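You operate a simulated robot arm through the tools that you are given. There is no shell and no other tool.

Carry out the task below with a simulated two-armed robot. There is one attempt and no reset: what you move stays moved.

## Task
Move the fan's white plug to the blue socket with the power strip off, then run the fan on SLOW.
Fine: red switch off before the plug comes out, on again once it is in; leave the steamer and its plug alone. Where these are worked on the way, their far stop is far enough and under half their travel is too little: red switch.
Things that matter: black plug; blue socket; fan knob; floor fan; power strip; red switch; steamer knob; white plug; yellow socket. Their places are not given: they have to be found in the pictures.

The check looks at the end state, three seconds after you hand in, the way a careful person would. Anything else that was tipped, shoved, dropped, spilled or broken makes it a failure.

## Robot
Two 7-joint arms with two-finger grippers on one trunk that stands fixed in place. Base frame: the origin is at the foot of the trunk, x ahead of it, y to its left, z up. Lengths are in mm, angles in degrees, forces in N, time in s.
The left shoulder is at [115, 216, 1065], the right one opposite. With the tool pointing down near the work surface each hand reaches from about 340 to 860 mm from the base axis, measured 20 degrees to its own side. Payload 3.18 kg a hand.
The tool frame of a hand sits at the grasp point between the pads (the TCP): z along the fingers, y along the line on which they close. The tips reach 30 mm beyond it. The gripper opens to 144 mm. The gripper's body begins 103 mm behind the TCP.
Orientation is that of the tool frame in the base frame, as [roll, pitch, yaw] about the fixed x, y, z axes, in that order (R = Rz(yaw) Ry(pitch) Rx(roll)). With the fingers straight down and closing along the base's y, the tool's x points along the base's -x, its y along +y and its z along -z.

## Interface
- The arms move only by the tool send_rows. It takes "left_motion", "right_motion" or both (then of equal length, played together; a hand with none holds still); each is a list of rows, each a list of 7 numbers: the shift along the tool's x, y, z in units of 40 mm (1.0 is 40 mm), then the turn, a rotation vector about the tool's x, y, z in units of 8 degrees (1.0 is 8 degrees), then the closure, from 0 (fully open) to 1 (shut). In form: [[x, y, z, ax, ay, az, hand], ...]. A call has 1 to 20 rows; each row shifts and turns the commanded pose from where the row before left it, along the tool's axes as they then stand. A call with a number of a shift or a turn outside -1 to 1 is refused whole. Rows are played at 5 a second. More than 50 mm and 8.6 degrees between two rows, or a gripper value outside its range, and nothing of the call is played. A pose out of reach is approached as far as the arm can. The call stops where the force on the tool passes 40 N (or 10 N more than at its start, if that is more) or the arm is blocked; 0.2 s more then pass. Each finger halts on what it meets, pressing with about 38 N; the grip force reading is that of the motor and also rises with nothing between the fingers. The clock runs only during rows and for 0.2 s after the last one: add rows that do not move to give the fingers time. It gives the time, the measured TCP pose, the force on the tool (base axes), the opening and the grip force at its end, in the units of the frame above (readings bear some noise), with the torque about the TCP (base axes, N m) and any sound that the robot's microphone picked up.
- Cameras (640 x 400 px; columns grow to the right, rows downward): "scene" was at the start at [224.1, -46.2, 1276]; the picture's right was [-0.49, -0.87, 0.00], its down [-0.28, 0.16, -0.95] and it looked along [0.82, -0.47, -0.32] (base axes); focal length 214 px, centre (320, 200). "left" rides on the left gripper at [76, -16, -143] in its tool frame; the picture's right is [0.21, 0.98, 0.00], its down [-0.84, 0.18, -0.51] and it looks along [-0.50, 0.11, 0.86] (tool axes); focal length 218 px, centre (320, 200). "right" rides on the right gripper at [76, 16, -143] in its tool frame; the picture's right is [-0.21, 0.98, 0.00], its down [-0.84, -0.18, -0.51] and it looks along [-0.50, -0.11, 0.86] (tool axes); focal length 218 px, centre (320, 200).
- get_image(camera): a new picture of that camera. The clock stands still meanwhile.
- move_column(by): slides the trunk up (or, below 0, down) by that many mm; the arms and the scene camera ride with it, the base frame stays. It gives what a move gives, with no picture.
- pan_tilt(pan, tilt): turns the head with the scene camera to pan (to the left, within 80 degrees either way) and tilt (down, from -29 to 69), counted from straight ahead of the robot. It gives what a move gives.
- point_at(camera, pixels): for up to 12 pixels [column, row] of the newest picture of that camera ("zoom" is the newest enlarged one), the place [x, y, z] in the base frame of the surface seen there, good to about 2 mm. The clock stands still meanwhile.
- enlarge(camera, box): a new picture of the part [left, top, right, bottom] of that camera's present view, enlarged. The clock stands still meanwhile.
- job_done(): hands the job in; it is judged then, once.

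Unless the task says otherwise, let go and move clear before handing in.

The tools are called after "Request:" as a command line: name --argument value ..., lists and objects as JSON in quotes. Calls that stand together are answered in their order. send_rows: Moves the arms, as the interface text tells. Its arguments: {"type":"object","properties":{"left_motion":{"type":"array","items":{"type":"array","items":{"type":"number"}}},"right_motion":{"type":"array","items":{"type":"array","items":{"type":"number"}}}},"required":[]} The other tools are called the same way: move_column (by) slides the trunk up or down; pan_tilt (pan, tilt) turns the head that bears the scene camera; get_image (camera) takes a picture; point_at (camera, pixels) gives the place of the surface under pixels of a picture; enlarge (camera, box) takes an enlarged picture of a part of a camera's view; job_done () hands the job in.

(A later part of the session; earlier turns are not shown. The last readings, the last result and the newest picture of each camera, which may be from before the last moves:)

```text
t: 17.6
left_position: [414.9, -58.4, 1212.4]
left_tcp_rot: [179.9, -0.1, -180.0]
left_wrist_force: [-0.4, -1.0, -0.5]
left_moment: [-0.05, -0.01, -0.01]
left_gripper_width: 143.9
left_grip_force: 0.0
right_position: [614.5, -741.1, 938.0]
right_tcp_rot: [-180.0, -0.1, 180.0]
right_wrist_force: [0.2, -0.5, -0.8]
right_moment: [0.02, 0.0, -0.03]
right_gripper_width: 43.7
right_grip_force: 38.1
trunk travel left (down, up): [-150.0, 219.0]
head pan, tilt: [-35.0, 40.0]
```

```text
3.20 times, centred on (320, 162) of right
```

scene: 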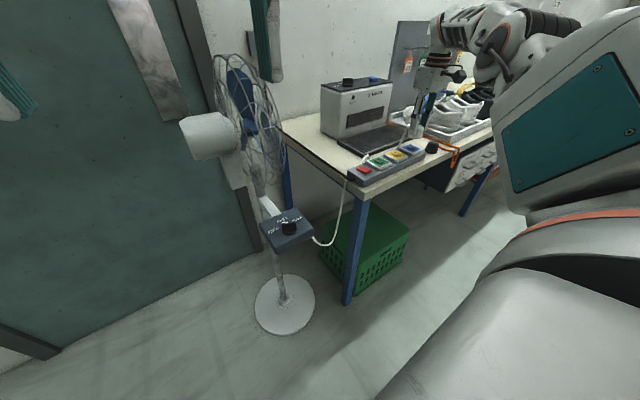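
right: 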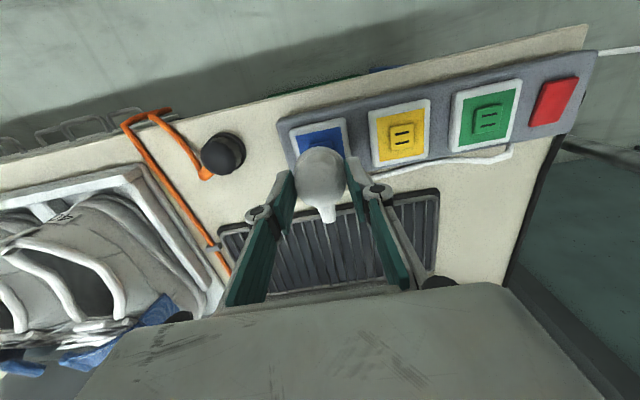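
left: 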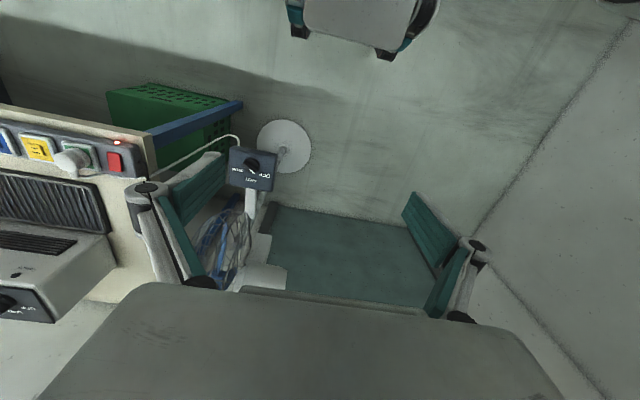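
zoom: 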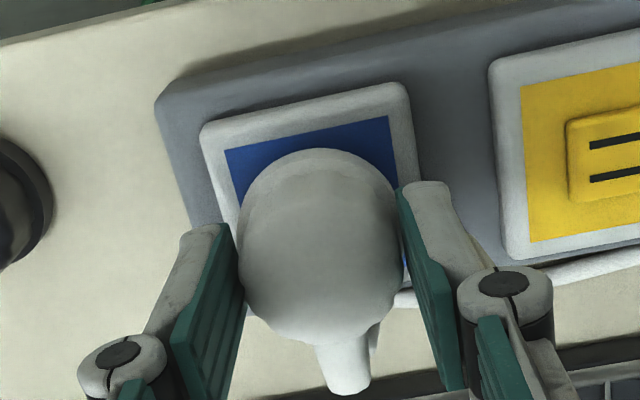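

The plug is about 10 mm above its seat with no contact force and looks centred. I keep pressing down in 2 mm steps.

Request:
send_rows --right_motion '[[0, 0, 0.05, 0, 0, 0, 1], [0, 0, 0.05, 0, 0, 0, 1], [0, 0, 0.05, 0, 0, 0, 1], [0, 0, 0.05, 0, 0, 0, 1], [0, 0, 0.05, 0, 0, 0, 1], [0, 0, 0.03, 0, 0, 0, 1], [0, 0, 0.03, 0, 0, 0, 1], [0, 0, 0, 0, 0, 0, 1]]'

Request:
enlarge --camera "scene" --box '[370, 120, 440, 173]'

Request:
enlarge --camera "right" --box '[240, 100, 400, 225]'

```text
t: 19.4
left_position: [412.6, -56.6, 1213.3]
left_tcp_rot: [-179.8, 0.0, -180.0]
left_wrist_force: [0.6, -0.4, -0.5]
left_moment: [0.02, 0.02, 0.01]
left_gripper_width: 143.8
left_grip_force: 0.1
right_position: [613.1, -741.7, 929.4]
right_tcp_rot: [-179.8, 0.2, -179.9]
right_wrist_force: [-6.2, 3.0, 15.8]
right_moment: [0.29, 0.35, -0.11]
right_gripper_width: 43.6
right_grip_force: 37.6
trunk travel left (down, up): [-150.0, 219.0]
head pan, tilt: [-35.0, 40.0]
```

```text
7.55 times, centred on (405, 146) of scene
```

zoom: 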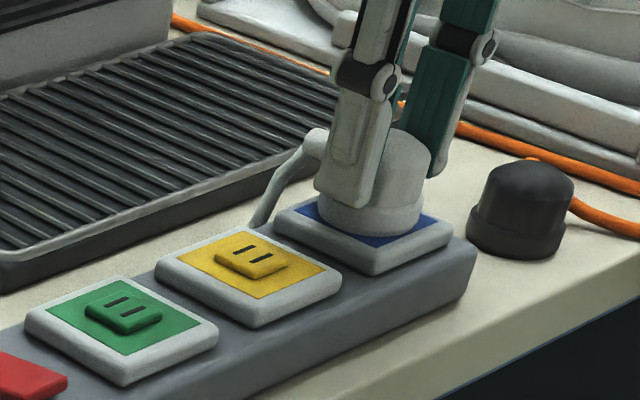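

```text
3.20 times, centred on (320, 162) of right
```

zoom: 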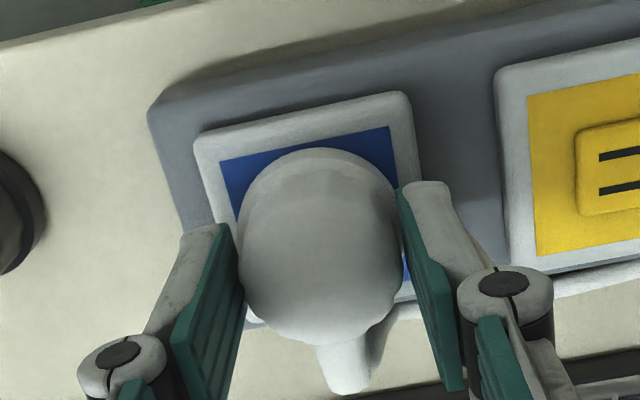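

The downward force rose to about 16 N at measured z≈929, the height at which it was seated before. I check the plug's height against its former seated height.

Request:
enlarge --camera "scene" --box '[388, 126, 432, 160]'

```text
11.76 times, centred on (410, 143) of scene
```

zoom: 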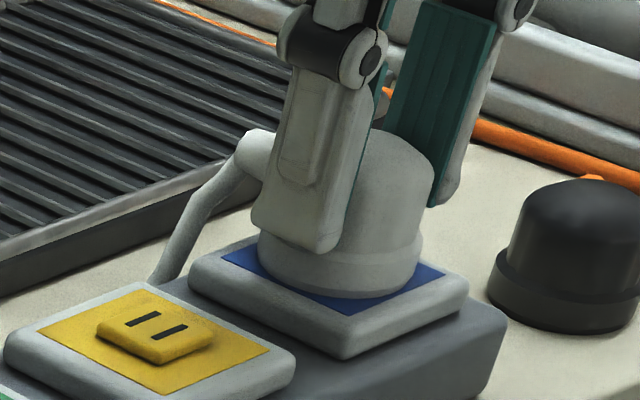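

Request:
point_at --camera "zoom" --pixels '[[390, 150], [410, 165], [340, 275], [340, 300], [400, 290], [380, 200], [390, 255], [260, 140], [155, 326], [350, 335], [415, 250], [300, 280]]'

```text
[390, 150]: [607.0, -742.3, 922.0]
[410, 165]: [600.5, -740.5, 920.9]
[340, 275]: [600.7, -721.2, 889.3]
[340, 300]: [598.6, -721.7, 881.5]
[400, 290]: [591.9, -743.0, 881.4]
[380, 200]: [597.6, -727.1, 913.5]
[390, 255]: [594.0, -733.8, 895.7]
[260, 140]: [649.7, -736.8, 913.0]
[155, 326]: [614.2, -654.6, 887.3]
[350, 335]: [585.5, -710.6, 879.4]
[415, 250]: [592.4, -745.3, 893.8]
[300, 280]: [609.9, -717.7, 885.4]
```

The plug top is back at z≈922 and the ring sits on the plate, as it was in green. I press just a little more to be sure it is home, then check force.

Request:
send_rows --right_motion '[[0, 0, 0.04, 0, 0, 0, 1], [0, 0, 0.04, 0, 0, 0, 1], [0, 0, 0, 0, 0, 0, 1]]'

Request:
enlarge --camera "scene" --box '[388, 126, 432, 160]'

Request:
point_at --camera "zoom" --pixels '[[390, 150], [410, 165], [155, 326], [260, 140]]'

```text
t: 20.2
left_position: [411.1, -56.4, 1213.4]
left_tcp_rot: [-179.8, 0.3, 179.9]
left_wrist_force: [-0.9, 0.4, 0.3]
left_moment: [-0.01, 0.0, 0.01]
left_gripper_width: 144.4
left_grip_force: 0.1
right_position: [614.7, -740.9, 928.6]
right_tcp_rot: [-179.6, 0.5, -179.8]
right_wrist_force: [-5.7, -8.4, 35.4]
right_moment: [-0.12, 0.19, -0.15]
right_gripper_width: 44.0
right_grip_force: 38.6
trunk travel left (down, up): [-150.0, 219.0]
head pan, tilt: [-35.0, 40.0]
```

```text
11.76 times, centred on (410, 143) of scene
```

zoom: 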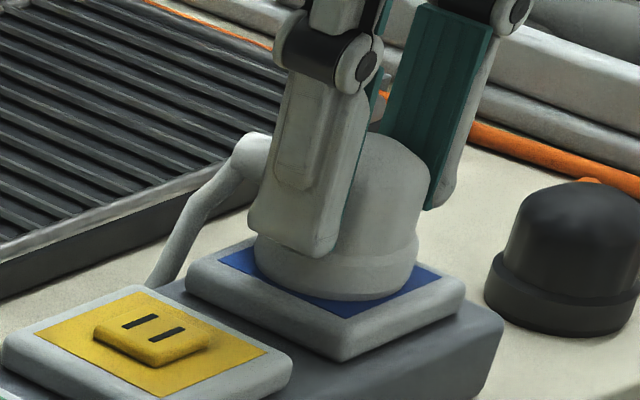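

```text
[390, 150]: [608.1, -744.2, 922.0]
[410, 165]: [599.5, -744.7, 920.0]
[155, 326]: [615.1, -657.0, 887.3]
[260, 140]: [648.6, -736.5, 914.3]
```

The force rose to 35 N without further travel, so the plug is bottomed in the blue socket. I relieve the push, open the fingers only to about 70 mm, and rise.

Request:
send_rows --right_motion '[[0, 0, -0.1, 0, 0, 0, 1], [0, 0, 0, 0, 0, 0, 0.9], [0, 0, 0, 0, 0, 0, 0.6], [0, 0, 0, 0, 0, 0, 0.5], [0, 0, 0, 0, 0, 0, 0.5]]'

Request:
enlarge --camera "scene" --box '[370, 120, 440, 173]'

Request:
get_image --camera "right"

```text
t: 21.4
left_position: [414.8, -60.5, 1210.9]
left_tcp_rot: [180.0, 0.0, -179.9]
left_wrist_force: [0.2, 0.7, -0.2]
left_moment: [-0.01, 0.02, -0.03]
left_gripper_width: 143.9
left_grip_force: 0.0
right_position: [614.8, -739.2, 925.7]
right_tcp_rot: [-179.9, -0.1, -180.0]
right_wrist_force: [0.1, 0.0, 0.4]
right_moment: [0.02, 0.02, -0.01]
right_gripper_width: 71.8
right_grip_force: 0.0
trunk travel left (down, up): [-150.0, 219.0]
head pan, tilt: [-35.0, 40.0]
```

```text
7.55 times, centred on (405, 146) of scene
```

zoom: 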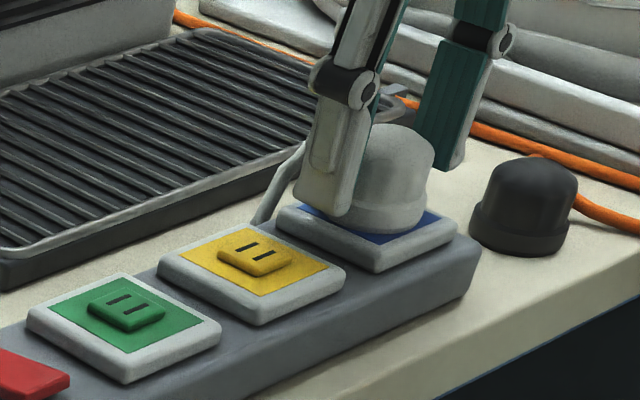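

```text
taken
```

right: 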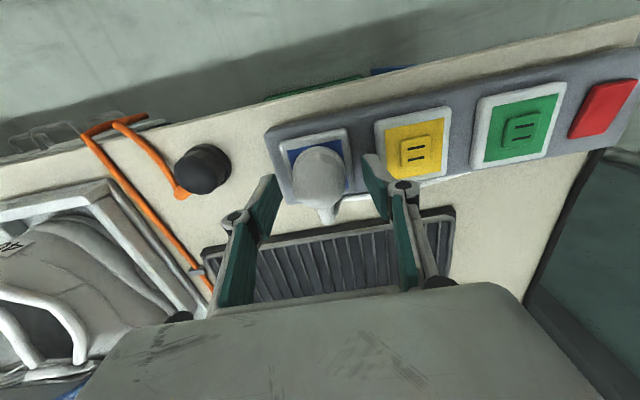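

The plug stays seated and released (top unchanged). I rise clear, close the fingers and travel to above the near end of the red switch.

Request:
send_rows --right_motion '[[0, 0, -0.5, 0, 0, 0, 0.5], [0, 0, -0.7, 0, 0, 0, 0.5], [0, 0, -0.75, 0, 0, 0, 0.5], [0.085, 0.736, 0, 0, 0, 0, 0.7], [0.085, 0.736, 0, 0, 0, 0, 1], [0.085, 0.736, 0, 0, 0, 0, 1], [0.085, 0.736, 0, 0, 0, 0, 1], [0.085, 0.736, 0, 0, 0, 0, 1], [0.085, 0.736, 0, 0, 0, 0, 1], [0.085, 0.736, 0, 0, 0, 0, 1], [0.085, 0.736, 0, 0, 0, 0, 1], [0, 0, 0.7, 0, 0, 0, 1], [0, 0, 0.7, 0, 0, 0, 1], [0, 0, 0, 0, 0, 0, 1]]'

Request:
get_image --camera "right"

Request:
enlarge --camera "scene" --box '[340, 110, 450, 190]'

```text
t: 24.4
left_position: [414.7, -59.4, 1212.1]
left_tcp_rot: [180.0, 0.1, -179.9]
left_wrist_force: [0.0, -0.3, 0.0]
left_moment: [0.01, -0.04, 0.0]
left_gripper_width: 144.1
left_grip_force: 0.0
right_position: [583.8, -502.9, 947.1]
right_tcp_rot: [180.0, -0.1, 179.9]
right_wrist_force: [0.3, -0.4, 0.3]
right_moment: [-0.03, -0.02, 0.0]
right_gripper_width: 0.2
right_grip_force: 31.1
trunk travel left (down, up): [-150.0, 219.0]
head pan, tilt: [-35.0, 40.0]
```

```text
taken
```

right: 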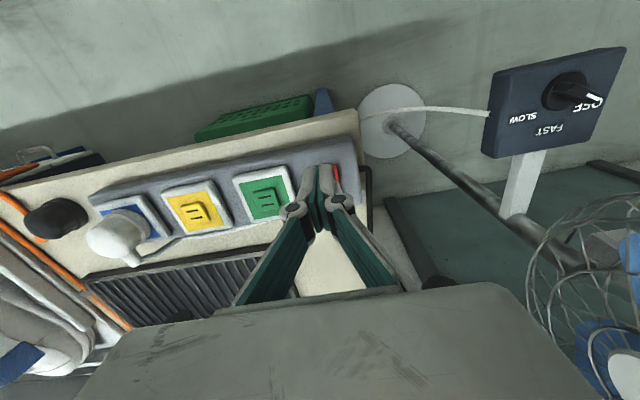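

```text
5.00 times, centred on (395, 150) of scene
```

zoom: 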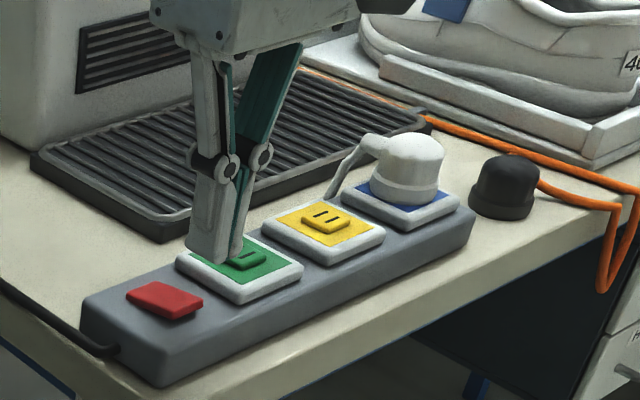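

The hand is above the near part of the switch. I confirm the rocker's present position before pressing.

Request:
point_at --camera "zoom" --pixels '[[132, 296], [165, 314], [198, 296], [163, 284], [165, 299], [410, 145], [195, 250], [230, 258]]'

```text
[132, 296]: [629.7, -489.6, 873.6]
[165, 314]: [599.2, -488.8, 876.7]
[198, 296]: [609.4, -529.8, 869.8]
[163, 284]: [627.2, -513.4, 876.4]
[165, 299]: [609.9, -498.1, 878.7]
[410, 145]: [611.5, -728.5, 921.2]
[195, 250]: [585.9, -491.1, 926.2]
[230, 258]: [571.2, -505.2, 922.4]
```

The rocker's near end (x≈595) is right under the fingertip. I press it down the same way as before.

Request:
send_rows --right_motion '[[0, 0, 0.35, 0, 0, 0, 1], [0, 0, 0.35, 0, 0, 0, 1], [0, 0, 0.07, 0, 0, 0, 1], [0, 0, 0.07, 0, 0, 0, 1], [0, 0, 0.07, 0, 0, 0, 1], [0, 0, 0.07, 0, 0, 0, 1], [0, 0, 0.07, 0, 0, 0, 1], [0, 0, 0.07, 0, 0, 0, 1], [0, 0, 0.04, 0, 0, 0, 1]]'

Request:
enlarge --camera "scene" --box '[340, 110, 450, 190]'

Request:
enlarge --camera "right" --box '[240, 80, 400, 220]'

```text
t: 26.4
left_position: [414.5, -59.8, 1211.5]
left_tcp_rot: [179.9, 0.1, 180.0]
left_wrist_force: [0.5, 0.5, -0.3]
left_moment: [0.02, 0.04, -0.01]
left_gripper_width: 143.9
left_grip_force: 0.2
right_position: [587.6, -505.9, 902.7]
right_tcp_rot: [-180.0, 0.0, -180.0]
right_wrist_force: [-0.2, 0.2, -0.1]
right_moment: [-0.01, 0.02, 0.0]
right_gripper_width: 0.0
right_grip_force: 31.2
trunk travel left (down, up): [-150.0, 219.0]
head pan, tilt: [-35.0, 40.0]
```

```text
5.00 times, centred on (395, 150) of scene
```

zoom: 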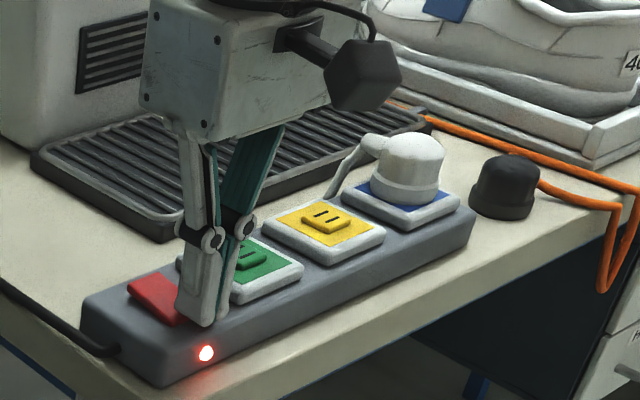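

```text
2.86 times, centred on (320, 150) of right
```

zoom: 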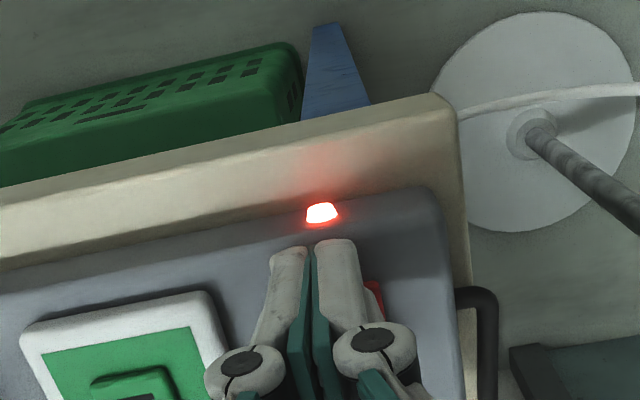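

The lamp is lit again and the rocker's near end is down: strip on. I lift off, back away toward the robot, and check the space on the left so the left arm can be moved aside.

Request:
send_rows --right_motion '[[0, 0, -0.5, 0, 0, 0, 1], [0, 0, -0.9, 0, 0, 0, 1], [0.5, 0, -0.9, 0, 0, 0, 1], [0.8, 0, -0.5, 0, 0, 0, 1], [0.8, 0, 0, 0, 0, 0, 1], [0.8, 0, 0, 0, 0, 0, 1], [0, 0, 0, 0, 0, 0, 1]]'

Request:
get_image --camera "left"

Request:
point_at --camera "left" --pixels '[[480, 100], [560, 150], [600, 200], [520, 250], [400, 250], [560, 330], [350, 260], [450, 150]]'

Request:
enlarge --camera "scene" --box '[340, 110, 450, 190]'

```text
t: 28.1
left_position: [416.5, -60.2, 1210.8]
left_tcp_rot: [180.0, -0.1, 179.9]
left_wrist_force: [1.0, 0.1, 0.6]
left_moment: [0.02, -0.01, -0.01]
left_gripper_width: 144.1
left_grip_force: 0.0
right_position: [470.2, -506.5, 1015.4]
right_tcp_rot: [-180.0, -0.1, -180.0]
right_wrist_force: [0.4, 0.7, -0.3]
right_moment: [0.04, 0.04, 0.0]
right_gripper_width: 0.2
right_grip_force: 30.4
trunk travel left (down, up): [-150.0, 219.0]
head pan, tilt: [-35.0, 40.0]
```

```text
taken
```

left: 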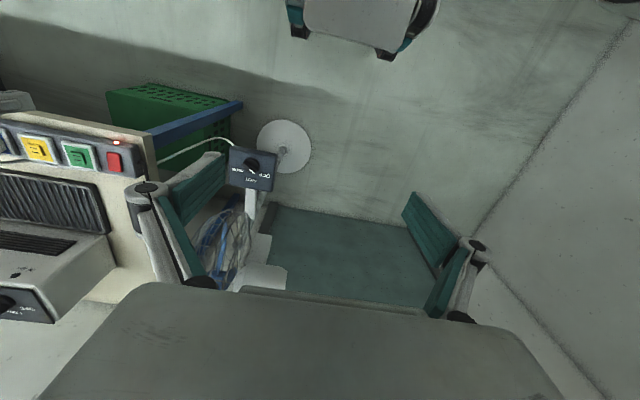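

```text
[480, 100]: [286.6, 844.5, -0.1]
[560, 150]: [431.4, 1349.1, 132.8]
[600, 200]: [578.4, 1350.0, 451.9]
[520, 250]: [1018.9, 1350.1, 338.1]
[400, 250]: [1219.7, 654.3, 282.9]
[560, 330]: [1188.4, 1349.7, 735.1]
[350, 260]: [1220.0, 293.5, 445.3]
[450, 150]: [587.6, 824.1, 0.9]
```

```text
5.00 times, centred on (395, 150) of scene
```

zoom: 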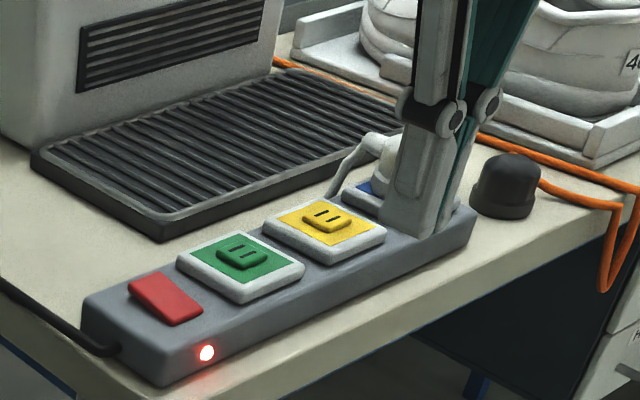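

The strip is on and everything there looks in place; the left side is open (wall at y≈1350). I move the left hand 240 mm to the left out of the way and zoom in on the fan knob.

Request:
send_rows --left_motion '[[0, 0.6, 0, 0, 0, 0, 0], [0, 1, 0, 0, 0, 0, 0], [0, 1, 0, 0, 0, 0, 0], [0, 1, 0, 0, 0, 0, 0], [0, 1, 0, 0, 0, 0, 0], [0, 1, 0, 0, 0, 0, 0], [0, 0.4, 0, 0, 0, 0, 0]]'

Request:
enlarge --camera "scene" --box '[256, 203, 320, 243]'

```text
t: 28.8
left_position: [417.3, 18.9, 1213.0]
left_tcp_rot: [-179.6, 0.0, -178.8]
left_wrist_force: [16.0, -13.5, 14.4]
left_moment: [1.83, 3.56, 1.5]
left_gripper_width: 144.0
left_grip_force: 0.0
right_position: [470.1, -506.2, 1015.6]
right_tcp_rot: [180.0, 0.0, 180.0]
right_wrist_force: [-0.1, -0.3, 0.7]
right_moment: [0.01, 0.0, -0.02]
right_gripper_width: 0.2
right_grip_force: 30.6
trunk travel left (down, up): [-150.0, 219.0]
head pan, tilt: [-35.0, 40.0]
stopped in row 3 (left hand): the force on the tool passed its limit at 53 N (the readings are from after the stop); the commanded pose is now the measured one
```

```text
10.00 times, centred on (288, 223) of scene
```

zoom: 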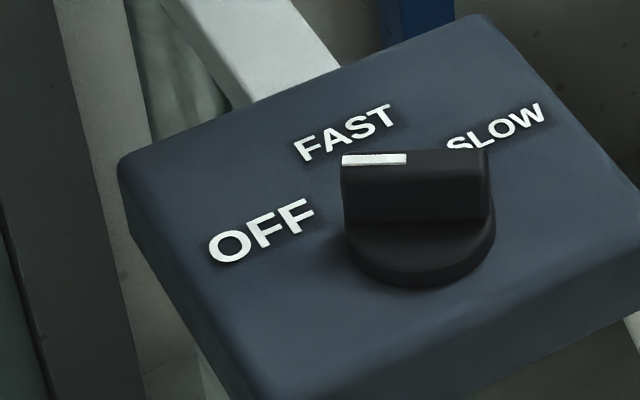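

The left hand met something (53 N) at y≈19 and stopped. I look at once to see what it touched.

Request:
get_image --camera "left"

Request:
pan_tilt --pan 10 --tilt 15

Request:
get_image --camera "scene"

Request:
get_image --camera "right"

```text
taken
```

left: 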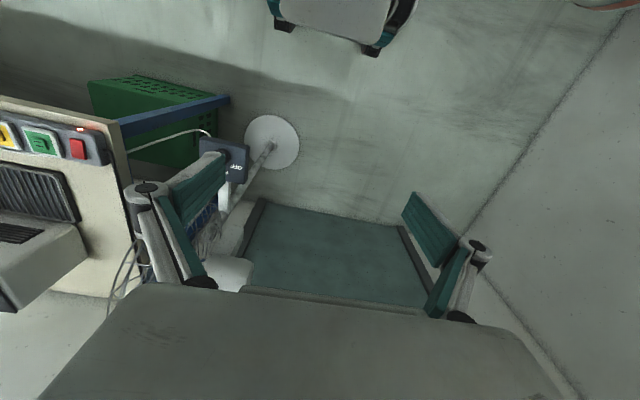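

```text
t: 29.9
left_position: [416.6, 19.6, 1213.5]
left_tcp_rot: [-179.6, 0.0, -179.3]
left_wrist_force: [0.7, 0.3, 0.5]
left_moment: [-0.01, -0.04, -0.01]
left_gripper_width: 143.8
left_grip_force: 0.1
right_position: [470.2, -505.9, 1016.2]
right_tcp_rot: [179.9, 0.0, -180.0]
right_wrist_force: [0.1, 0.3, 0.3]
right_moment: [0.0, -0.04, 0.01]
right_gripper_width: 0.1
right_grip_force: 30.9
trunk travel left (down, up): [-150.0, 219.0]
head pan, tilt: [10.0, 15.0]
```

```text
taken
```

scene: 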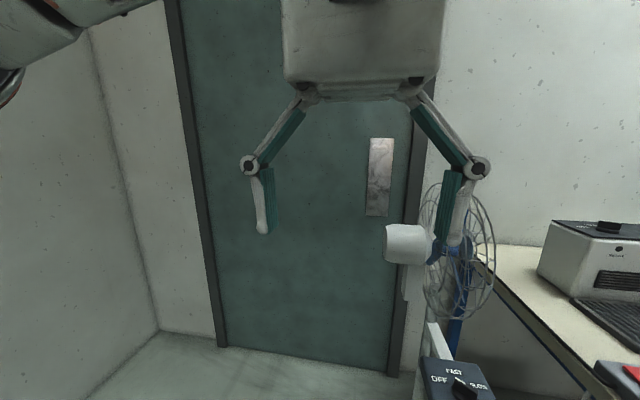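

```text
taken
```

right: 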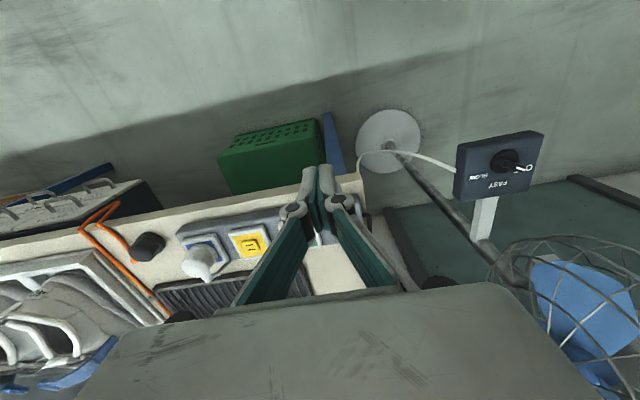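

Nothing is visible near the left hand and its force is back to zero, so it was likely its own arm or the fast motion. I try a slow, small further move to the left to see whether force builds.

Request:
send_rows --left_motion '[[0, 0.15, 0, 0, 0, 0, 0], [0, 0.15, 0, 0, 0, 0, 0], [0, 0.15, 0, 0, 0, 0, 0], [0, 0, 0, 0, 0, 0, 0]]'

Request:
get_image --camera "scene"

```text
t: 30.9
left_position: [415.5, 36.7, 1214.5]
left_tcp_rot: [-179.9, 0.0, -179.2]
left_wrist_force: [0.0, -1.0, -0.1]
left_moment: [0.01, 0.0, 0.0]
left_gripper_width: 144.1
left_grip_force: 0.1
right_position: [470.4, -507.0, 1016.0]
right_tcp_rot: [179.9, 0.1, 180.0]
right_wrist_force: [0.0, -0.1, 0.0]
right_moment: [0.03, -0.02, 0.01]
right_gripper_width: 0.1
right_grip_force: 30.5
trunk travel left (down, up): [-150.0, 219.0]
head pan, tilt: [10.0, 15.0]
```

```text
taken
```

scene: 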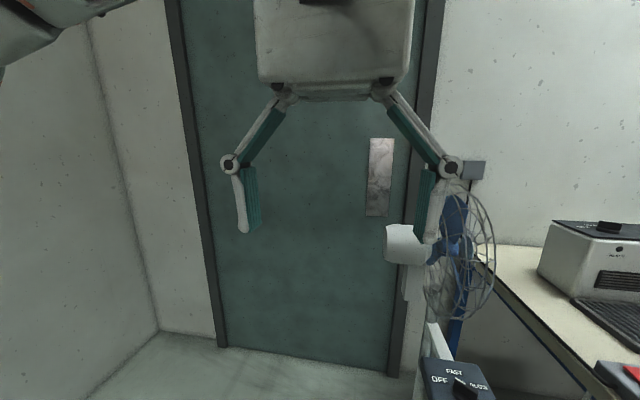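

Moving slowly brings no force, so it was just the arm's fast motion, not an object. I keep moving the left hand aside slowly.

Request:
send_rows --left_motion '[[0, 0.2, 0, 0, 0, 0, 0], [0, 0.25, 0, 0, 0, 0, 0], [0, 0.25, 0, 0, 0, 0, 0], [0, 0.25, 0, 0, 0, 0, 0], [0, 0.25, 0, 0, 0, 0, 0], [0, 0.25, 0, 0, 0, 0, 0], [0, 0.25, 0, 0, 0, 0, 0], [0, 0.25, 0, 0, 0, 0, 0], [0, 0.25, 0, 0, 0, 0, 0], [0, 0.25, 0, 0, 0, 0, 0], [0, 0.25, 0, 0, 0, 0, 0], [0, 0.2, 0, 0, 0, 0, 0], [0, 0, 0, 0, 0, 0, 0]]'

Request:
pan_tilt --pan -22 --tilt 45

Request:
get_image --camera "scene"

```text
t: 33.7
left_position: [413.2, 151.7, 1211.8]
left_tcp_rot: [-179.7, 0.1, -179.1]
left_wrist_force: [-0.1, 0.1, -0.4]
left_moment: [0.04, 0.0, 0.01]
left_gripper_width: 143.9
left_grip_force: 0.1
right_position: [471.6, -506.8, 1016.0]
right_tcp_rot: [-180.0, 0.0, 180.0]
right_wrist_force: [-0.2, -0.9, 1.2]
right_moment: [0.01, 0.02, -0.01]
right_gripper_width: 0.0
right_grip_force: 30.8
trunk travel left (down, up): [-150.0, 219.0]
head pan, tilt: [10.0, 15.0]
```

```text
t: 34.6
left_position: [414.2, 151.6, 1212.7]
left_tcp_rot: [-179.6, 0.1, -179.3]
left_wrist_force: [-0.1, 0.2, 0.3]
left_moment: [-0.03, -0.01, -0.02]
left_gripper_width: 144.3
left_grip_force: 0.0
right_position: [470.0, -507.6, 1016.3]
right_tcp_rot: [-180.0, 0.1, -179.9]
right_wrist_force: [-1.5, 0.6, -0.4]
right_moment: [0.02, 0.0, -0.04]
right_gripper_width: 0.1
right_grip_force: 30.9
trunk travel left (down, up): [-150.0, 219.0]
head pan, tilt: [-22.0, 45.0]
```

```text
taken
```

scene: 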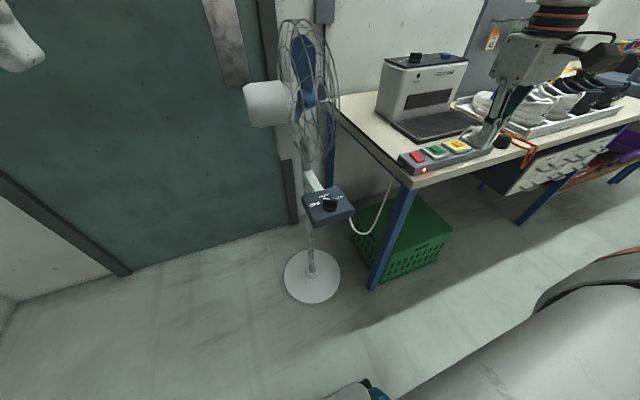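

The left hand is clear now. I zoom on the knob box at scene (328,203) and measure the knob.

Request:
enlarge --camera "scene" --box '[300, 183, 356, 218]'

```text
11.43 times, centred on (328, 200) of scene
```

zoom: 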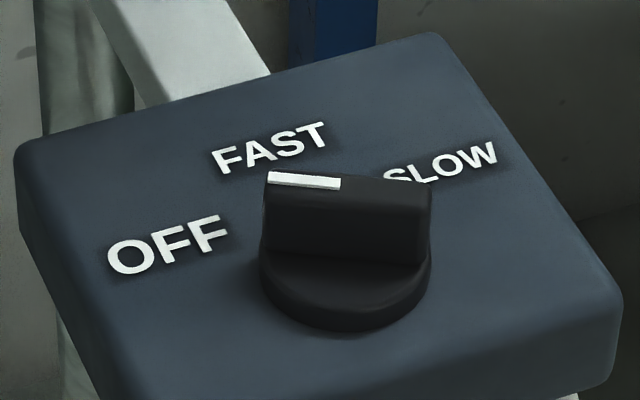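

Request:
point_at --camera "zoom" --pixels '[[270, 177], [338, 185], [305, 180], [428, 190], [350, 195], [268, 245], [420, 265], [345, 300], [262, 280], [428, 285], [345, 325], [345, 270]]'

Request:
point_at --camera "zoom" --pixels '[[170, 245], [270, 148], [440, 165], [350, 182], [400, 187], [420, 235], [285, 210], [430, 35], [20, 150], [615, 290], [120, 380], [500, 250]]'

```text
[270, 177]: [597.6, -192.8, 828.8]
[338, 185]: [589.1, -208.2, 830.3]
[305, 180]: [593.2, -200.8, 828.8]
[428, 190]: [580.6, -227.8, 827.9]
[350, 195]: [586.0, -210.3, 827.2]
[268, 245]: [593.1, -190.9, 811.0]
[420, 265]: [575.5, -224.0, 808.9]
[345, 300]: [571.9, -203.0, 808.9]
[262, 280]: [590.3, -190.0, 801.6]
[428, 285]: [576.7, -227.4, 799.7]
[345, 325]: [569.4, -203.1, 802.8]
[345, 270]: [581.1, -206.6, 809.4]
```

```text
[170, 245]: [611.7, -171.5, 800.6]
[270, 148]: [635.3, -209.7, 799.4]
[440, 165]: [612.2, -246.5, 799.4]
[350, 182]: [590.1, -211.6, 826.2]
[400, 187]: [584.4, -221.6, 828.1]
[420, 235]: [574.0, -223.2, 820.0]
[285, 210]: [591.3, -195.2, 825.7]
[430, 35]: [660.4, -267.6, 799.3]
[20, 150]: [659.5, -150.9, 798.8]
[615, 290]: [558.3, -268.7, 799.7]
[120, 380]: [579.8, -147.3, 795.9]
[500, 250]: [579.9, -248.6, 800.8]
```

The knob bar (z 809–828, ~40 mm long, on a disc about (586,-210)) points ~60° toward OFF, so SLOW is ~120° clockwise. I bring the right hand near the fan, well back from the cage, and tilt it 28° and turn it 60° to line up with the bar.

Request:
send_rows --right_motion '[[-0.028, 0.5, 0.1, 0, 0, 0, 0.65], [-0.028, 0.64, 0.172, 0, 0, 0, 0.65], [-0.028, 0.64, 0.172, 0, 0, 0, 0.65], [-0.028, 0.64, 0.172, 0, 0, 0, 0.65], [-0.028, 0.64, 0.172, 0, 0, 0, 0.65], [-0.028, 0.64, 0.172, 0, 0, 0, 0.65], [-0.028, 0.64, 0.172, 0, 0, 0, 0.65], [-0.028, 0.5, 0.172, 0, 0, 0, 0.65], [0, 0.28, 0.07, 0, 0, 0, 0.65], [0, 0, 0, 0, 0, 0, 0.65], [0, 0, 0, 0, -0.5, 0, 0.65], [0, 0, 0, 0, -0.75, 0, 0.65], [0, 0, 0, 0, -0.75, 0, 0.65], [0, 0, 0, 0, -0.75, 0, 0.65], [0, 0, 0, 0, -0.75, 0, 0.65], [0, 0, 0, 0, 0, 0, 0.65]]'

Request:
get_image --camera "right"

Request:
get_image --camera "scene"

```text
t: 38.0
left_position: [413.9, 151.9, 1212.2]
left_tcp_rot: [-179.7, 0.0, -179.2]
left_wrist_force: [-0.1, 0.1, -0.5]
left_moment: [0.0, 0.03, -0.03]
left_gripper_width: 143.8
left_grip_force: 0.0
right_position: [490.8, -487.9, 1050.1]
right_tcp_rot: [179.5, 27.9, -179.7]
right_wrist_force: [-1.1, 0.0, 0.6]
right_moment: [-0.02, 0.0, 0.01]
right_gripper_width: 50.4
right_grip_force: 0.0
right hand out of reach, approached as far as the arm can: row 4, 5, 6, 7, 8, 9, 11, 12, 13, 14, 15
trunk travel left (down, up): [-150.0, 219.0]
head pan, tilt: [-22.0, 45.0]
```

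```text
taken
```

right: 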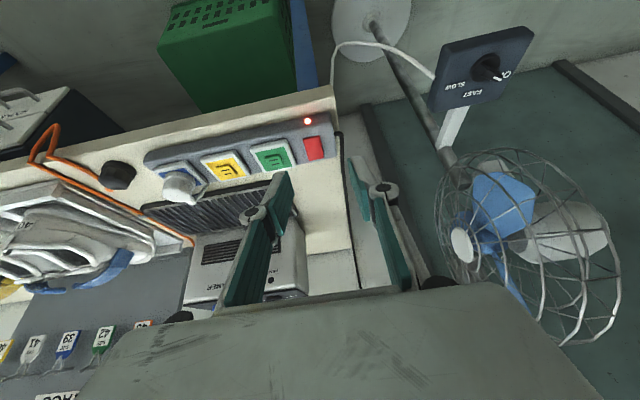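

```text
taken
```

scene: 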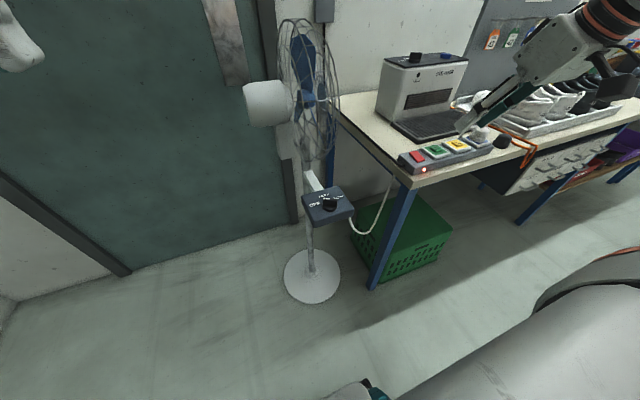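

The arm reported rows out of reach and stands at (491,-488,1050) tilted 28°, well short of the target. I send a still row to learn where the commanded pose is now.

Request:
send_rows --right_motion '[[0, 0, 0, 0, 0, 0, 0.65], [0, 0, 0, 0, 0, 0, 0.65], [0, 0, 0, 0, 0, 0, 0.65]]'

```text
t: 38.9
left_position: [414.2, 152.8, 1212.4]
left_tcp_rot: [-179.7, 0.1, -179.1]
left_wrist_force: [-0.1, 0.0, 0.3]
left_moment: [-0.02, 0.0, -0.01]
left_gripper_width: 143.9
left_grip_force: 0.1
right_position: [489.2, -486.7, 1050.0]
right_tcp_rot: [179.6, 27.8, -179.7]
right_wrist_force: [-0.3, -0.5, -0.1]
right_moment: [0.0, -0.01, -0.02]
right_gripper_width: 50.6
right_grip_force: 0.1
trunk travel left (down, up): [-150.0, 219.0]
head pan, tilt: [-22.0, 45.0]
```

Request:
send_rows --right_motion '[[0, 0.2, 0, 0, 0, 0, 0.65], [0, 0, 0, 0, 0, 0, 0.65]]'

Request:
pan_tilt --pan -60 --tilt 20

Request:
get_image --camera "scene"

```text
t: 39.5
left_position: [413.8, 152.8, 1212.8]
left_tcp_rot: [-179.8, -0.1, -179.2]
left_wrist_force: [-0.2, 0.1, 0.5]
left_moment: [0.02, 0.02, -0.02]
left_gripper_width: 144.2
left_grip_force: 0.0
right_position: [489.0, -488.5, 1054.4]
right_tcp_rot: [179.7, 28.0, -179.8]
right_wrist_force: [0.5, 0.1, -0.2]
right_moment: [0.02, -0.01, 0.01]
right_gripper_width: 50.6
right_grip_force: 0.1
right hand out of reach, approached as far as the arm can: row 1
trunk travel left (down, up): [-150.0, 219.0]
head pan, tilt: [-22.0, 45.0]
```

```text
t: 40.5
left_position: [413.3, 151.7, 1212.7]
left_tcp_rot: [-179.7, 0.2, -179.2]
left_wrist_force: [0.6, 0.7, 0.6]
left_moment: [-0.01, 0.0, -0.03]
left_gripper_width: 144.0
left_grip_force: 0.1
right_position: [488.5, -486.9, 1053.7]
right_tcp_rot: [179.7, 27.9, -179.8]
right_wrist_force: [-0.7, -0.9, 0.5]
right_moment: [-0.03, 0.02, -0.03]
right_gripper_width: 50.2
right_grip_force: 0.1
trunk travel left (down, up): [-150.0, 219.0]
head pan, tilt: [-60.0, 20.0]
```

```text
taken
```

scene: 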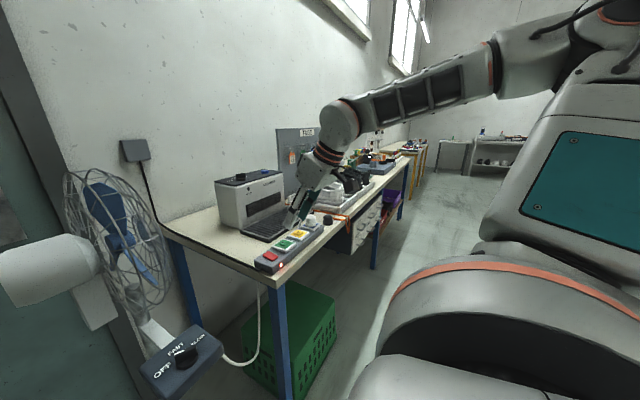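

The forearm comes from a high elbow far to the right, and moving inward (+y) is flagged out of reach. I test by commanding a move back outward to learn whether the commanded pose was kept or clipped.

Request:
send_rows --right_motion '[[0, -0.5, 0, 0, 0, 0, 0.65], [0, -0.5, 0, 0, 0, 0, 0.65], [0, 0, 0, 0, 0, 0, 0.65]]'

```text
t: 41.3
left_position: [413.7, 152.5, 1212.8]
left_tcp_rot: [-179.6, 0.2, -179.3]
left_wrist_force: [-0.2, -0.4, 0.1]
left_moment: [0.03, -0.02, 0.0]
left_gripper_width: 144.4
left_grip_force: 0.0
right_position: [489.9, -526.6, 1053.6]
right_tcp_rot: [180.0, 27.9, -180.0]
right_wrist_force: [0.8, 0.1, 0.7]
right_moment: [-0.01, 0.01, 0.05]
right_gripper_width: 50.6
right_grip_force: 0.1
trunk travel left (down, up): [-150.0, 219.0]
head pan, tilt: [-60.0, 20.0]
```

The move outward was followed exactly, so the command is clipped to what was reached. I now try going further forward (x≈560) before moving inward, where the wrist is further from the shoulder.

Request:
send_rows --right_motion '[[-0.77, 0, 0.41, 0, 0, 0, 0.65], [-0.77, 0, 0.41, 0, 0, 0, 0.65], [0, 0.5, 0, 0, 0, 0, 0.65], [0, 0.6, 0, 0, 0, 0, 0.65], [0, 0.6, 0, 0, 0, 0, 0.65], [0, 0.6, 0, 0, 0, 0, 0.65], [0, 0.6, 0, 0, 0, 0, 0.65], [0, 0, 0, 0, 0, 0, 0.65]]'

Request:
get_image --camera "scene"

```text
t: 43.1
left_position: [414.4, 152.1, 1212.8]
left_tcp_rot: [-179.7, -0.1, -179.2]
left_wrist_force: [0.1, 0.6, -0.2]
left_moment: [-0.01, -0.03, -0.01]
left_gripper_width: 144.2
left_grip_force: 0.1
right_position: [561.8, -473.9, 1076.8]
right_tcp_rot: [179.5, 27.7, -179.6]
right_wrist_force: [0.5, -0.3, 0.3]
right_moment: [-0.03, 0.02, 0.02]
right_gripper_width: 50.5
right_grip_force: 0.1
right hand out of reach, approached as far as the arm can: row 4, 5, 6, 7
trunk travel left (down, up): [-150.0, 219.0]
head pan, tilt: [-60.0, 20.0]
```

```text
taken
```

scene: 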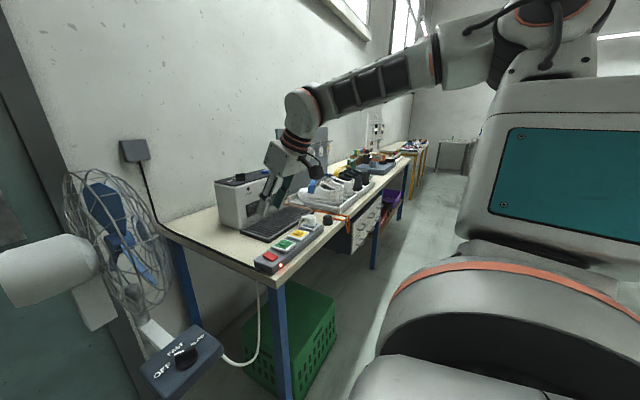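

Inward motion stalls near y≈-474 even further out, drifting upward each time. Since the left hand began crossed-over at z≈1211 upright, I untilt, rise to about z=1200 and try moving inward there.

Request:
send_rows --right_motion '[[0, 0, 0, 0, 0.7, 0, 0.65], [0, 0, 0, 0, 0.7, 0, 0.65], [0, 0, 0, 0, 0.7, 0, 0.65], [0, 0, 0, 0, 0.7, 0, 0.65], [0, 0, 0, 0, 0.7, 0, 0.65], [0.6, 0, -0.6, 0, 0, 0, 0.65], [0.6, 0, -0.6, 0, 0, 0, 0.65], [0.6, 0, -0.6, 0, 0, 0, 0.65], [0.6, 0, -0.6, 0, 0, 0, 0.65], [0.6, 0, -0.6, 0, 0, 0, 0.65], [0, 0.4, 0, 0, 0, 0, 0.65], [0, 0.4, 0, 0, 0, 0, 0.65], [0, 0.4, 0, 0, 0, 0, 0.65], [0, 0.4, 0, 0, 0, 0, 0.65], [0, 0.4, 0, 0, 0, 0, 0.65], [0, 0.4, 0, 0, 0, 0, 0.65], [0, 0, 0, 0, 0, 0, 0.65]]'

Request:
get_image --camera "scene"

```text
t: 46.7
left_position: [413.6, 152.0, 1212.3]
left_tcp_rot: [-179.7, 0.1, -179.2]
left_wrist_force: [-0.7, 0.4, 0.2]
left_moment: [0.01, 0.01, 0.02]
left_gripper_width: 143.9
left_grip_force: 0.0
right_position: [443.6, -376.5, 1196.5]
right_tcp_rot: [-179.9, 0.0, -179.9]
right_wrist_force: [-0.7, 0.2, 0.1]
right_moment: [0.0, -0.01, 0.01]
right_gripper_width: 50.4
right_grip_force: 0.1
trunk travel left (down, up): [-150.0, 219.0]
head pan, tilt: [-60.0, 20.0]
```

```text
taken
```

scene: 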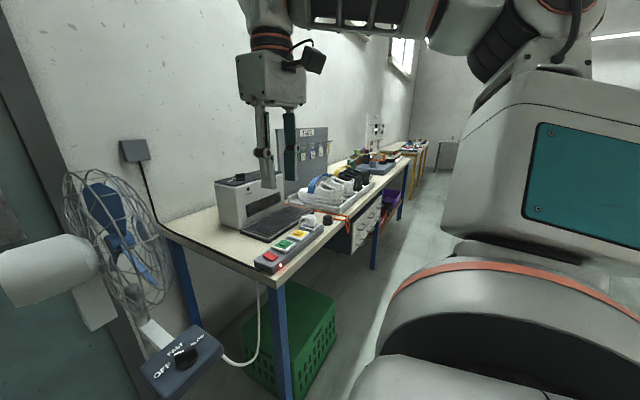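

Upright and high, the inward move works: the hand is at (444,-377,1197). I continue inward to y≈-210 at this height.

Request:
send_rows --right_motion '[[0, 0.4, 0, 0, 0, 0, 0.65], [0, 0.42, 0, 0, 0, 0, 0.65], [0, 0.42, 0, 0, 0, 0, 0.65], [0, 0.42, 0, 0, 0, 0, 0.65], [0, 0.42, 0, 0, 0, 0, 0.65], [0, 0.42, 0, 0, 0, 0, 0.65], [0, 0.42, 0, 0, 0, 0, 0.65], [0, 0.42, 0, 0, 0, 0, 0.65], [0, 0.42, 0, 0, 0, 0, 0.65], [0, 0.4, 0, 0, 0, 0, 0.65], [0, 0, 0, 0, 0, 0, 0.65]]'

Request:
get_image --camera "scene"

Request:
get_image --camera "right"

```text
t: 49.1
left_position: [413.2, 151.5, 1212.7]
left_tcp_rot: [-179.7, 0.2, -179.2]
left_wrist_force: [0.7, 0.0, 0.3]
left_moment: [0.01, -0.02, 0.0]
left_gripper_width: 144.0
left_grip_force: 0.0
right_position: [445.3, -291.9, 1210.6]
right_tcp_rot: [-180.0, -0.1, 179.9]
right_wrist_force: [-0.2, -0.6, 0.2]
right_moment: [0.01, 0.01, 0.01]
right_gripper_width: 50.3
right_grip_force: 0.1
right hand out of reach, approached as far as the arm can: row 5, 6, 7, 8, 9, 10
trunk travel left (down, up): [-150.0, 219.0]
head pan, tilt: [-60.0, 20.0]
```

```text
taken
```

scene: 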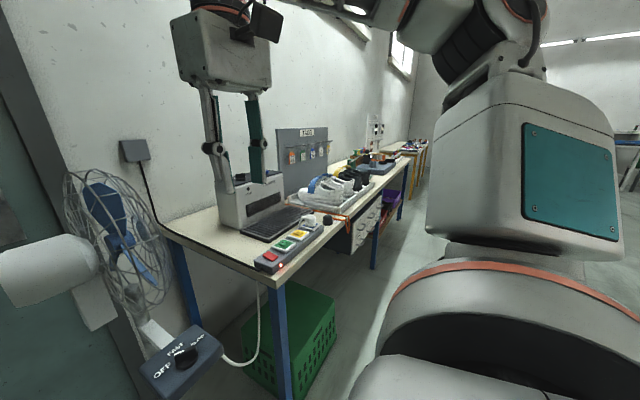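

```text
taken
```

right: 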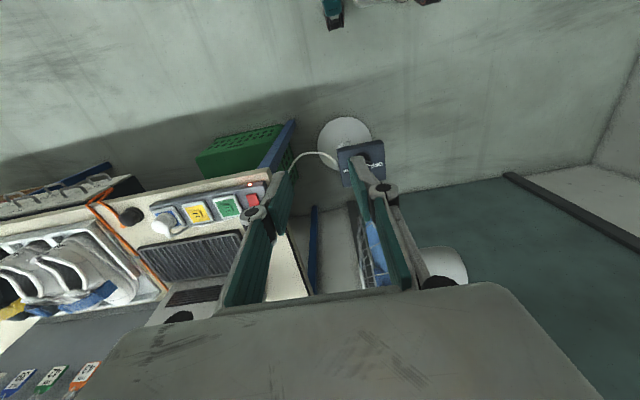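

At z≈1210 it stalls at y≈-292, so the limit may be a wrist roll limit with the fixed yaw. I turn the hand's yaw counter-clockwise (toward the bar's direction) and try inward again.

Request:
send_rows --right_motion '[[0, 0, 0, 0, 0, -0.8, 0.65], [0, 0, 0, 0, 0, -0.8, 0.65], [0, 0, 0, 0, 0, -0.8, 0.65], [0, 0, 0, 0, 0, -0.8, 0.65], [0, 0, 0, 0, 0, -0.8, 0.65], [0, 0, 0, 0, 0, 0, 0.65]]'

Request:
send_rows --right_motion '[[0.2, 0.3, 0, 0, 0, 0, 0.65], [0.2, 0.3, 0, 0, 0, 0, 0.65], [0.2, 0.3, 0, 0, 0, 0, 0.65], [0, 0, 0, 0, 0, 0, 0.65]]'

```text
t: 50.5
left_position: [413.0, 152.1, 1211.5]
left_tcp_rot: [-179.7, 0.1, -179.3]
left_wrist_force: [0.0, 0.1, -0.2]
left_moment: [0.03, 0.01, -0.03]
left_gripper_width: 144.1
left_grip_force: 0.0
right_position: [447.6, -292.5, 1211.8]
right_tcp_rot: [179.9, 0.1, -147.9]
right_wrist_force: [0.9, 0.1, -0.3]
right_moment: [0.01, 0.0, 0.01]
right_gripper_width: 50.5
right_grip_force: 0.1
trunk travel left (down, up): [-150.0, 219.0]
head pan, tilt: [-60.0, 20.0]
```

```text
t: 51.5
left_position: [412.9, 151.1, 1212.8]
left_tcp_rot: [-179.7, 0.0, -179.2]
left_wrist_force: [-0.4, 0.6, -0.4]
left_moment: [0.03, 0.0, -0.04]
left_gripper_width: 144.1
left_grip_force: 0.0
right_position: [408.7, -274.0, 1210.8]
right_tcp_rot: [179.9, 0.0, -148.0]
right_wrist_force: [-0.2, 0.6, -0.1]
right_moment: [0.0, 0.01, -0.01]
right_gripper_width: 50.5
right_grip_force: 0.0
trunk travel left (down, up): [-150.0, 219.0]
head pan, tilt: [-60.0, 20.0]
```

Yaw turned freely to φ≈32° and inward motion is possible now. I continue toward +y with this yaw.

Request:
send_rows --right_motion '[[-0.265, 0.424, 0, 0, 0, 0, 0.65], [-0.265, 0.424, 0, 0, 0, 0, 0.65], [-0.265, 0.424, 0, 0, 0, 0, 0.65], [0, 0, 0, 0, 0, 0, 0.65]]'

Request:
get_image --camera "scene"

```text
t: 52.5
left_position: [412.5, 152.9, 1213.9]
left_tcp_rot: [-179.7, 0.1, -179.2]
left_wrist_force: [-0.3, -0.4, -0.6]
left_moment: [-0.02, -0.01, -0.03]
left_gripper_width: 144.1
left_grip_force: 0.1
right_position: [408.5, -215.3, 1211.2]
right_tcp_rot: [-180.0, 0.1, -148.0]
right_wrist_force: [0.0, 0.2, 0.6]
right_moment: [0.01, 0.01, 0.01]
right_gripper_width: 50.4
right_grip_force: 0.1
trunk travel left (down, up): [-150.0, 219.0]
head pan, tilt: [-60.0, 20.0]
```

```text
taken
```

scene: 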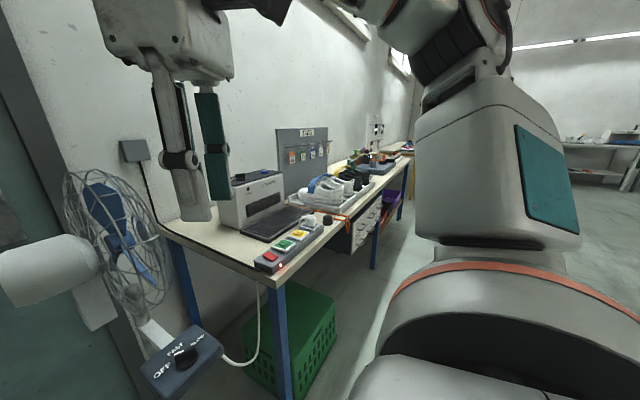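

Confirmed: yaw is what limits the wrist; with φ≈32° the hand reached (408,-215,1211). I now turn to φ=60° and tilt back 28° here, then check.

Request:
send_rows --right_motion '[[0, 0, 0, 0, 0, -0.7, 0.65], [0, 0, 0, 0, 0, -0.7, 0.65], [0, 0, 0, 0, 0, -0.7, 0.65], [0, 0, 0, 0, 0, -0.7, 0.65], [0, 0, 0, 0, 0, -0.7, 0.65], [0, 0, 0, 0, -0.7, 0, 0.65], [0, 0, 0, 0, -0.7, 0, 0.65], [0, 0, 0, 0, -0.7, 0, 0.65], [0, 0, 0, 0, -0.7, 0, 0.65], [0, 0, 0, 0, -0.7, 0, 0.65], [0, 0, 0, 0, 0, 0, 0.65]]'

Request:
get_image --camera "right"

```text
t: 54.9
left_position: [413.4, 151.8, 1212.6]
left_tcp_rot: [-179.7, -0.1, -179.2]
left_wrist_force: [-0.3, 0.9, 0.1]
left_moment: [-0.01, 0.01, -0.05]
left_gripper_width: 143.8
left_grip_force: 0.0
right_position: [406.8, -214.4, 1212.1]
right_tcp_rot: [-180.0, 28.1, -120.0]
right_wrist_force: [0.0, -0.1, -0.1]
right_moment: [0.0, 0.0, -0.01]
right_gripper_width: 50.5
right_grip_force: 0.1
trunk travel left (down, up): [-150.0, 219.0]
head pan, tilt: [-60.0, 20.0]
```

```text
taken
```

right: 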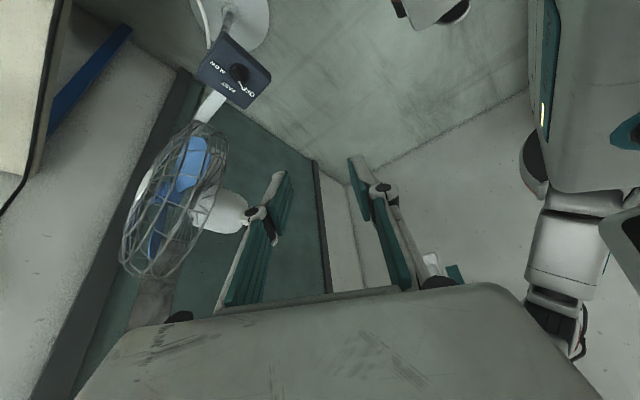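

Orientation is as planned (tilt 28°, yaw -120°). Now I move diagonally down to the pre-grasp point about 70 mm short of the knob along the finger axis.

Request:
send_rows --right_motion '[[0.177, -0.269, 0.523, 0, 0, 0, 0.65], [0.177, -0.269, 0.523, 0, 0, 0, 0.65], [0.177, -0.269, 0.523, 0, 0, 0, 0.65], [0.177, -0.269, 0.523, 0, 0, 0, 0.65], [0.177, -0.269, 0.523, 0, 0, 0, 0.65], [0.177, -0.269, 0.523, 0, 0, 0, 0.65], [0.177, -0.269, 0.523, 0, 0, 0, 0.65], [0.177, -0.269, 0.523, 0, 0, 0, 0.65], [0.177, -0.269, 0.523, 0, 0, 0, 0.65], [0.177, -0.269, 0.523, 0, 0, 0, 0.65], [0, 0, 0, 0, 0, 0, 0.65]]'

Request:
pan_tilt --pan -25 --tilt 35

Request:
get_image --camera "scene"

Request:
get_image --camera "right"

```text
t: 57.3
left_position: [412.6, 152.4, 1213.2]
left_tcp_rot: [-179.7, 0.1, -179.2]
left_wrist_force: [-1.6, 0.0, -0.3]
left_moment: [0.0, -0.01, -0.02]
left_gripper_width: 144.0
left_grip_force: 0.1
right_position: [518.7, -237.2, 995.0]
right_tcp_rot: [-179.9, 28.0, -120.1]
right_wrist_force: [-0.8, 0.1, -0.1]
right_moment: [-0.03, -0.04, 0.03]
right_gripper_width: 50.3
right_grip_force: 0.1
trunk travel left (down, up): [-150.0, 219.0]
head pan, tilt: [-60.0, 20.0]
```

```text
t: 58.3
left_position: [413.8, 152.9, 1212.0]
left_tcp_rot: [-179.7, 0.0, -179.2]
left_wrist_force: [0.1, -0.1, -0.3]
left_moment: [0.01, 0.01, -0.01]
left_gripper_width: 144.2
left_grip_force: 0.1
right_position: [519.9, -236.6, 994.3]
right_tcp_rot: [180.0, 28.1, -120.0]
right_wrist_force: [0.3, 0.3, -0.3]
right_moment: [0.02, -0.01, -0.02]
right_gripper_width: 50.6
right_grip_force: 0.1
trunk travel left (down, up): [-150.0, 219.0]
head pan, tilt: [-25.0, 35.0]
```

```text
taken
```

scene: 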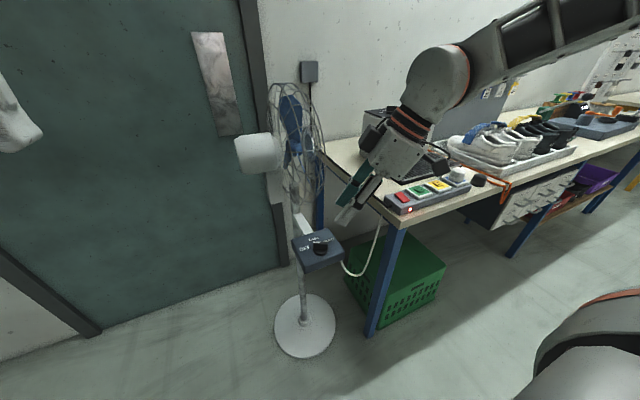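

```text
taken
```

right: 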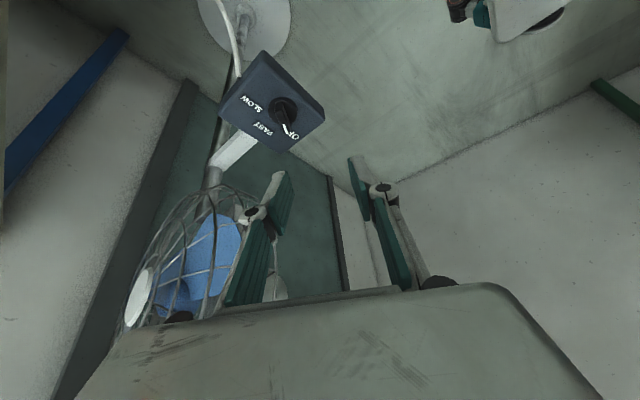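

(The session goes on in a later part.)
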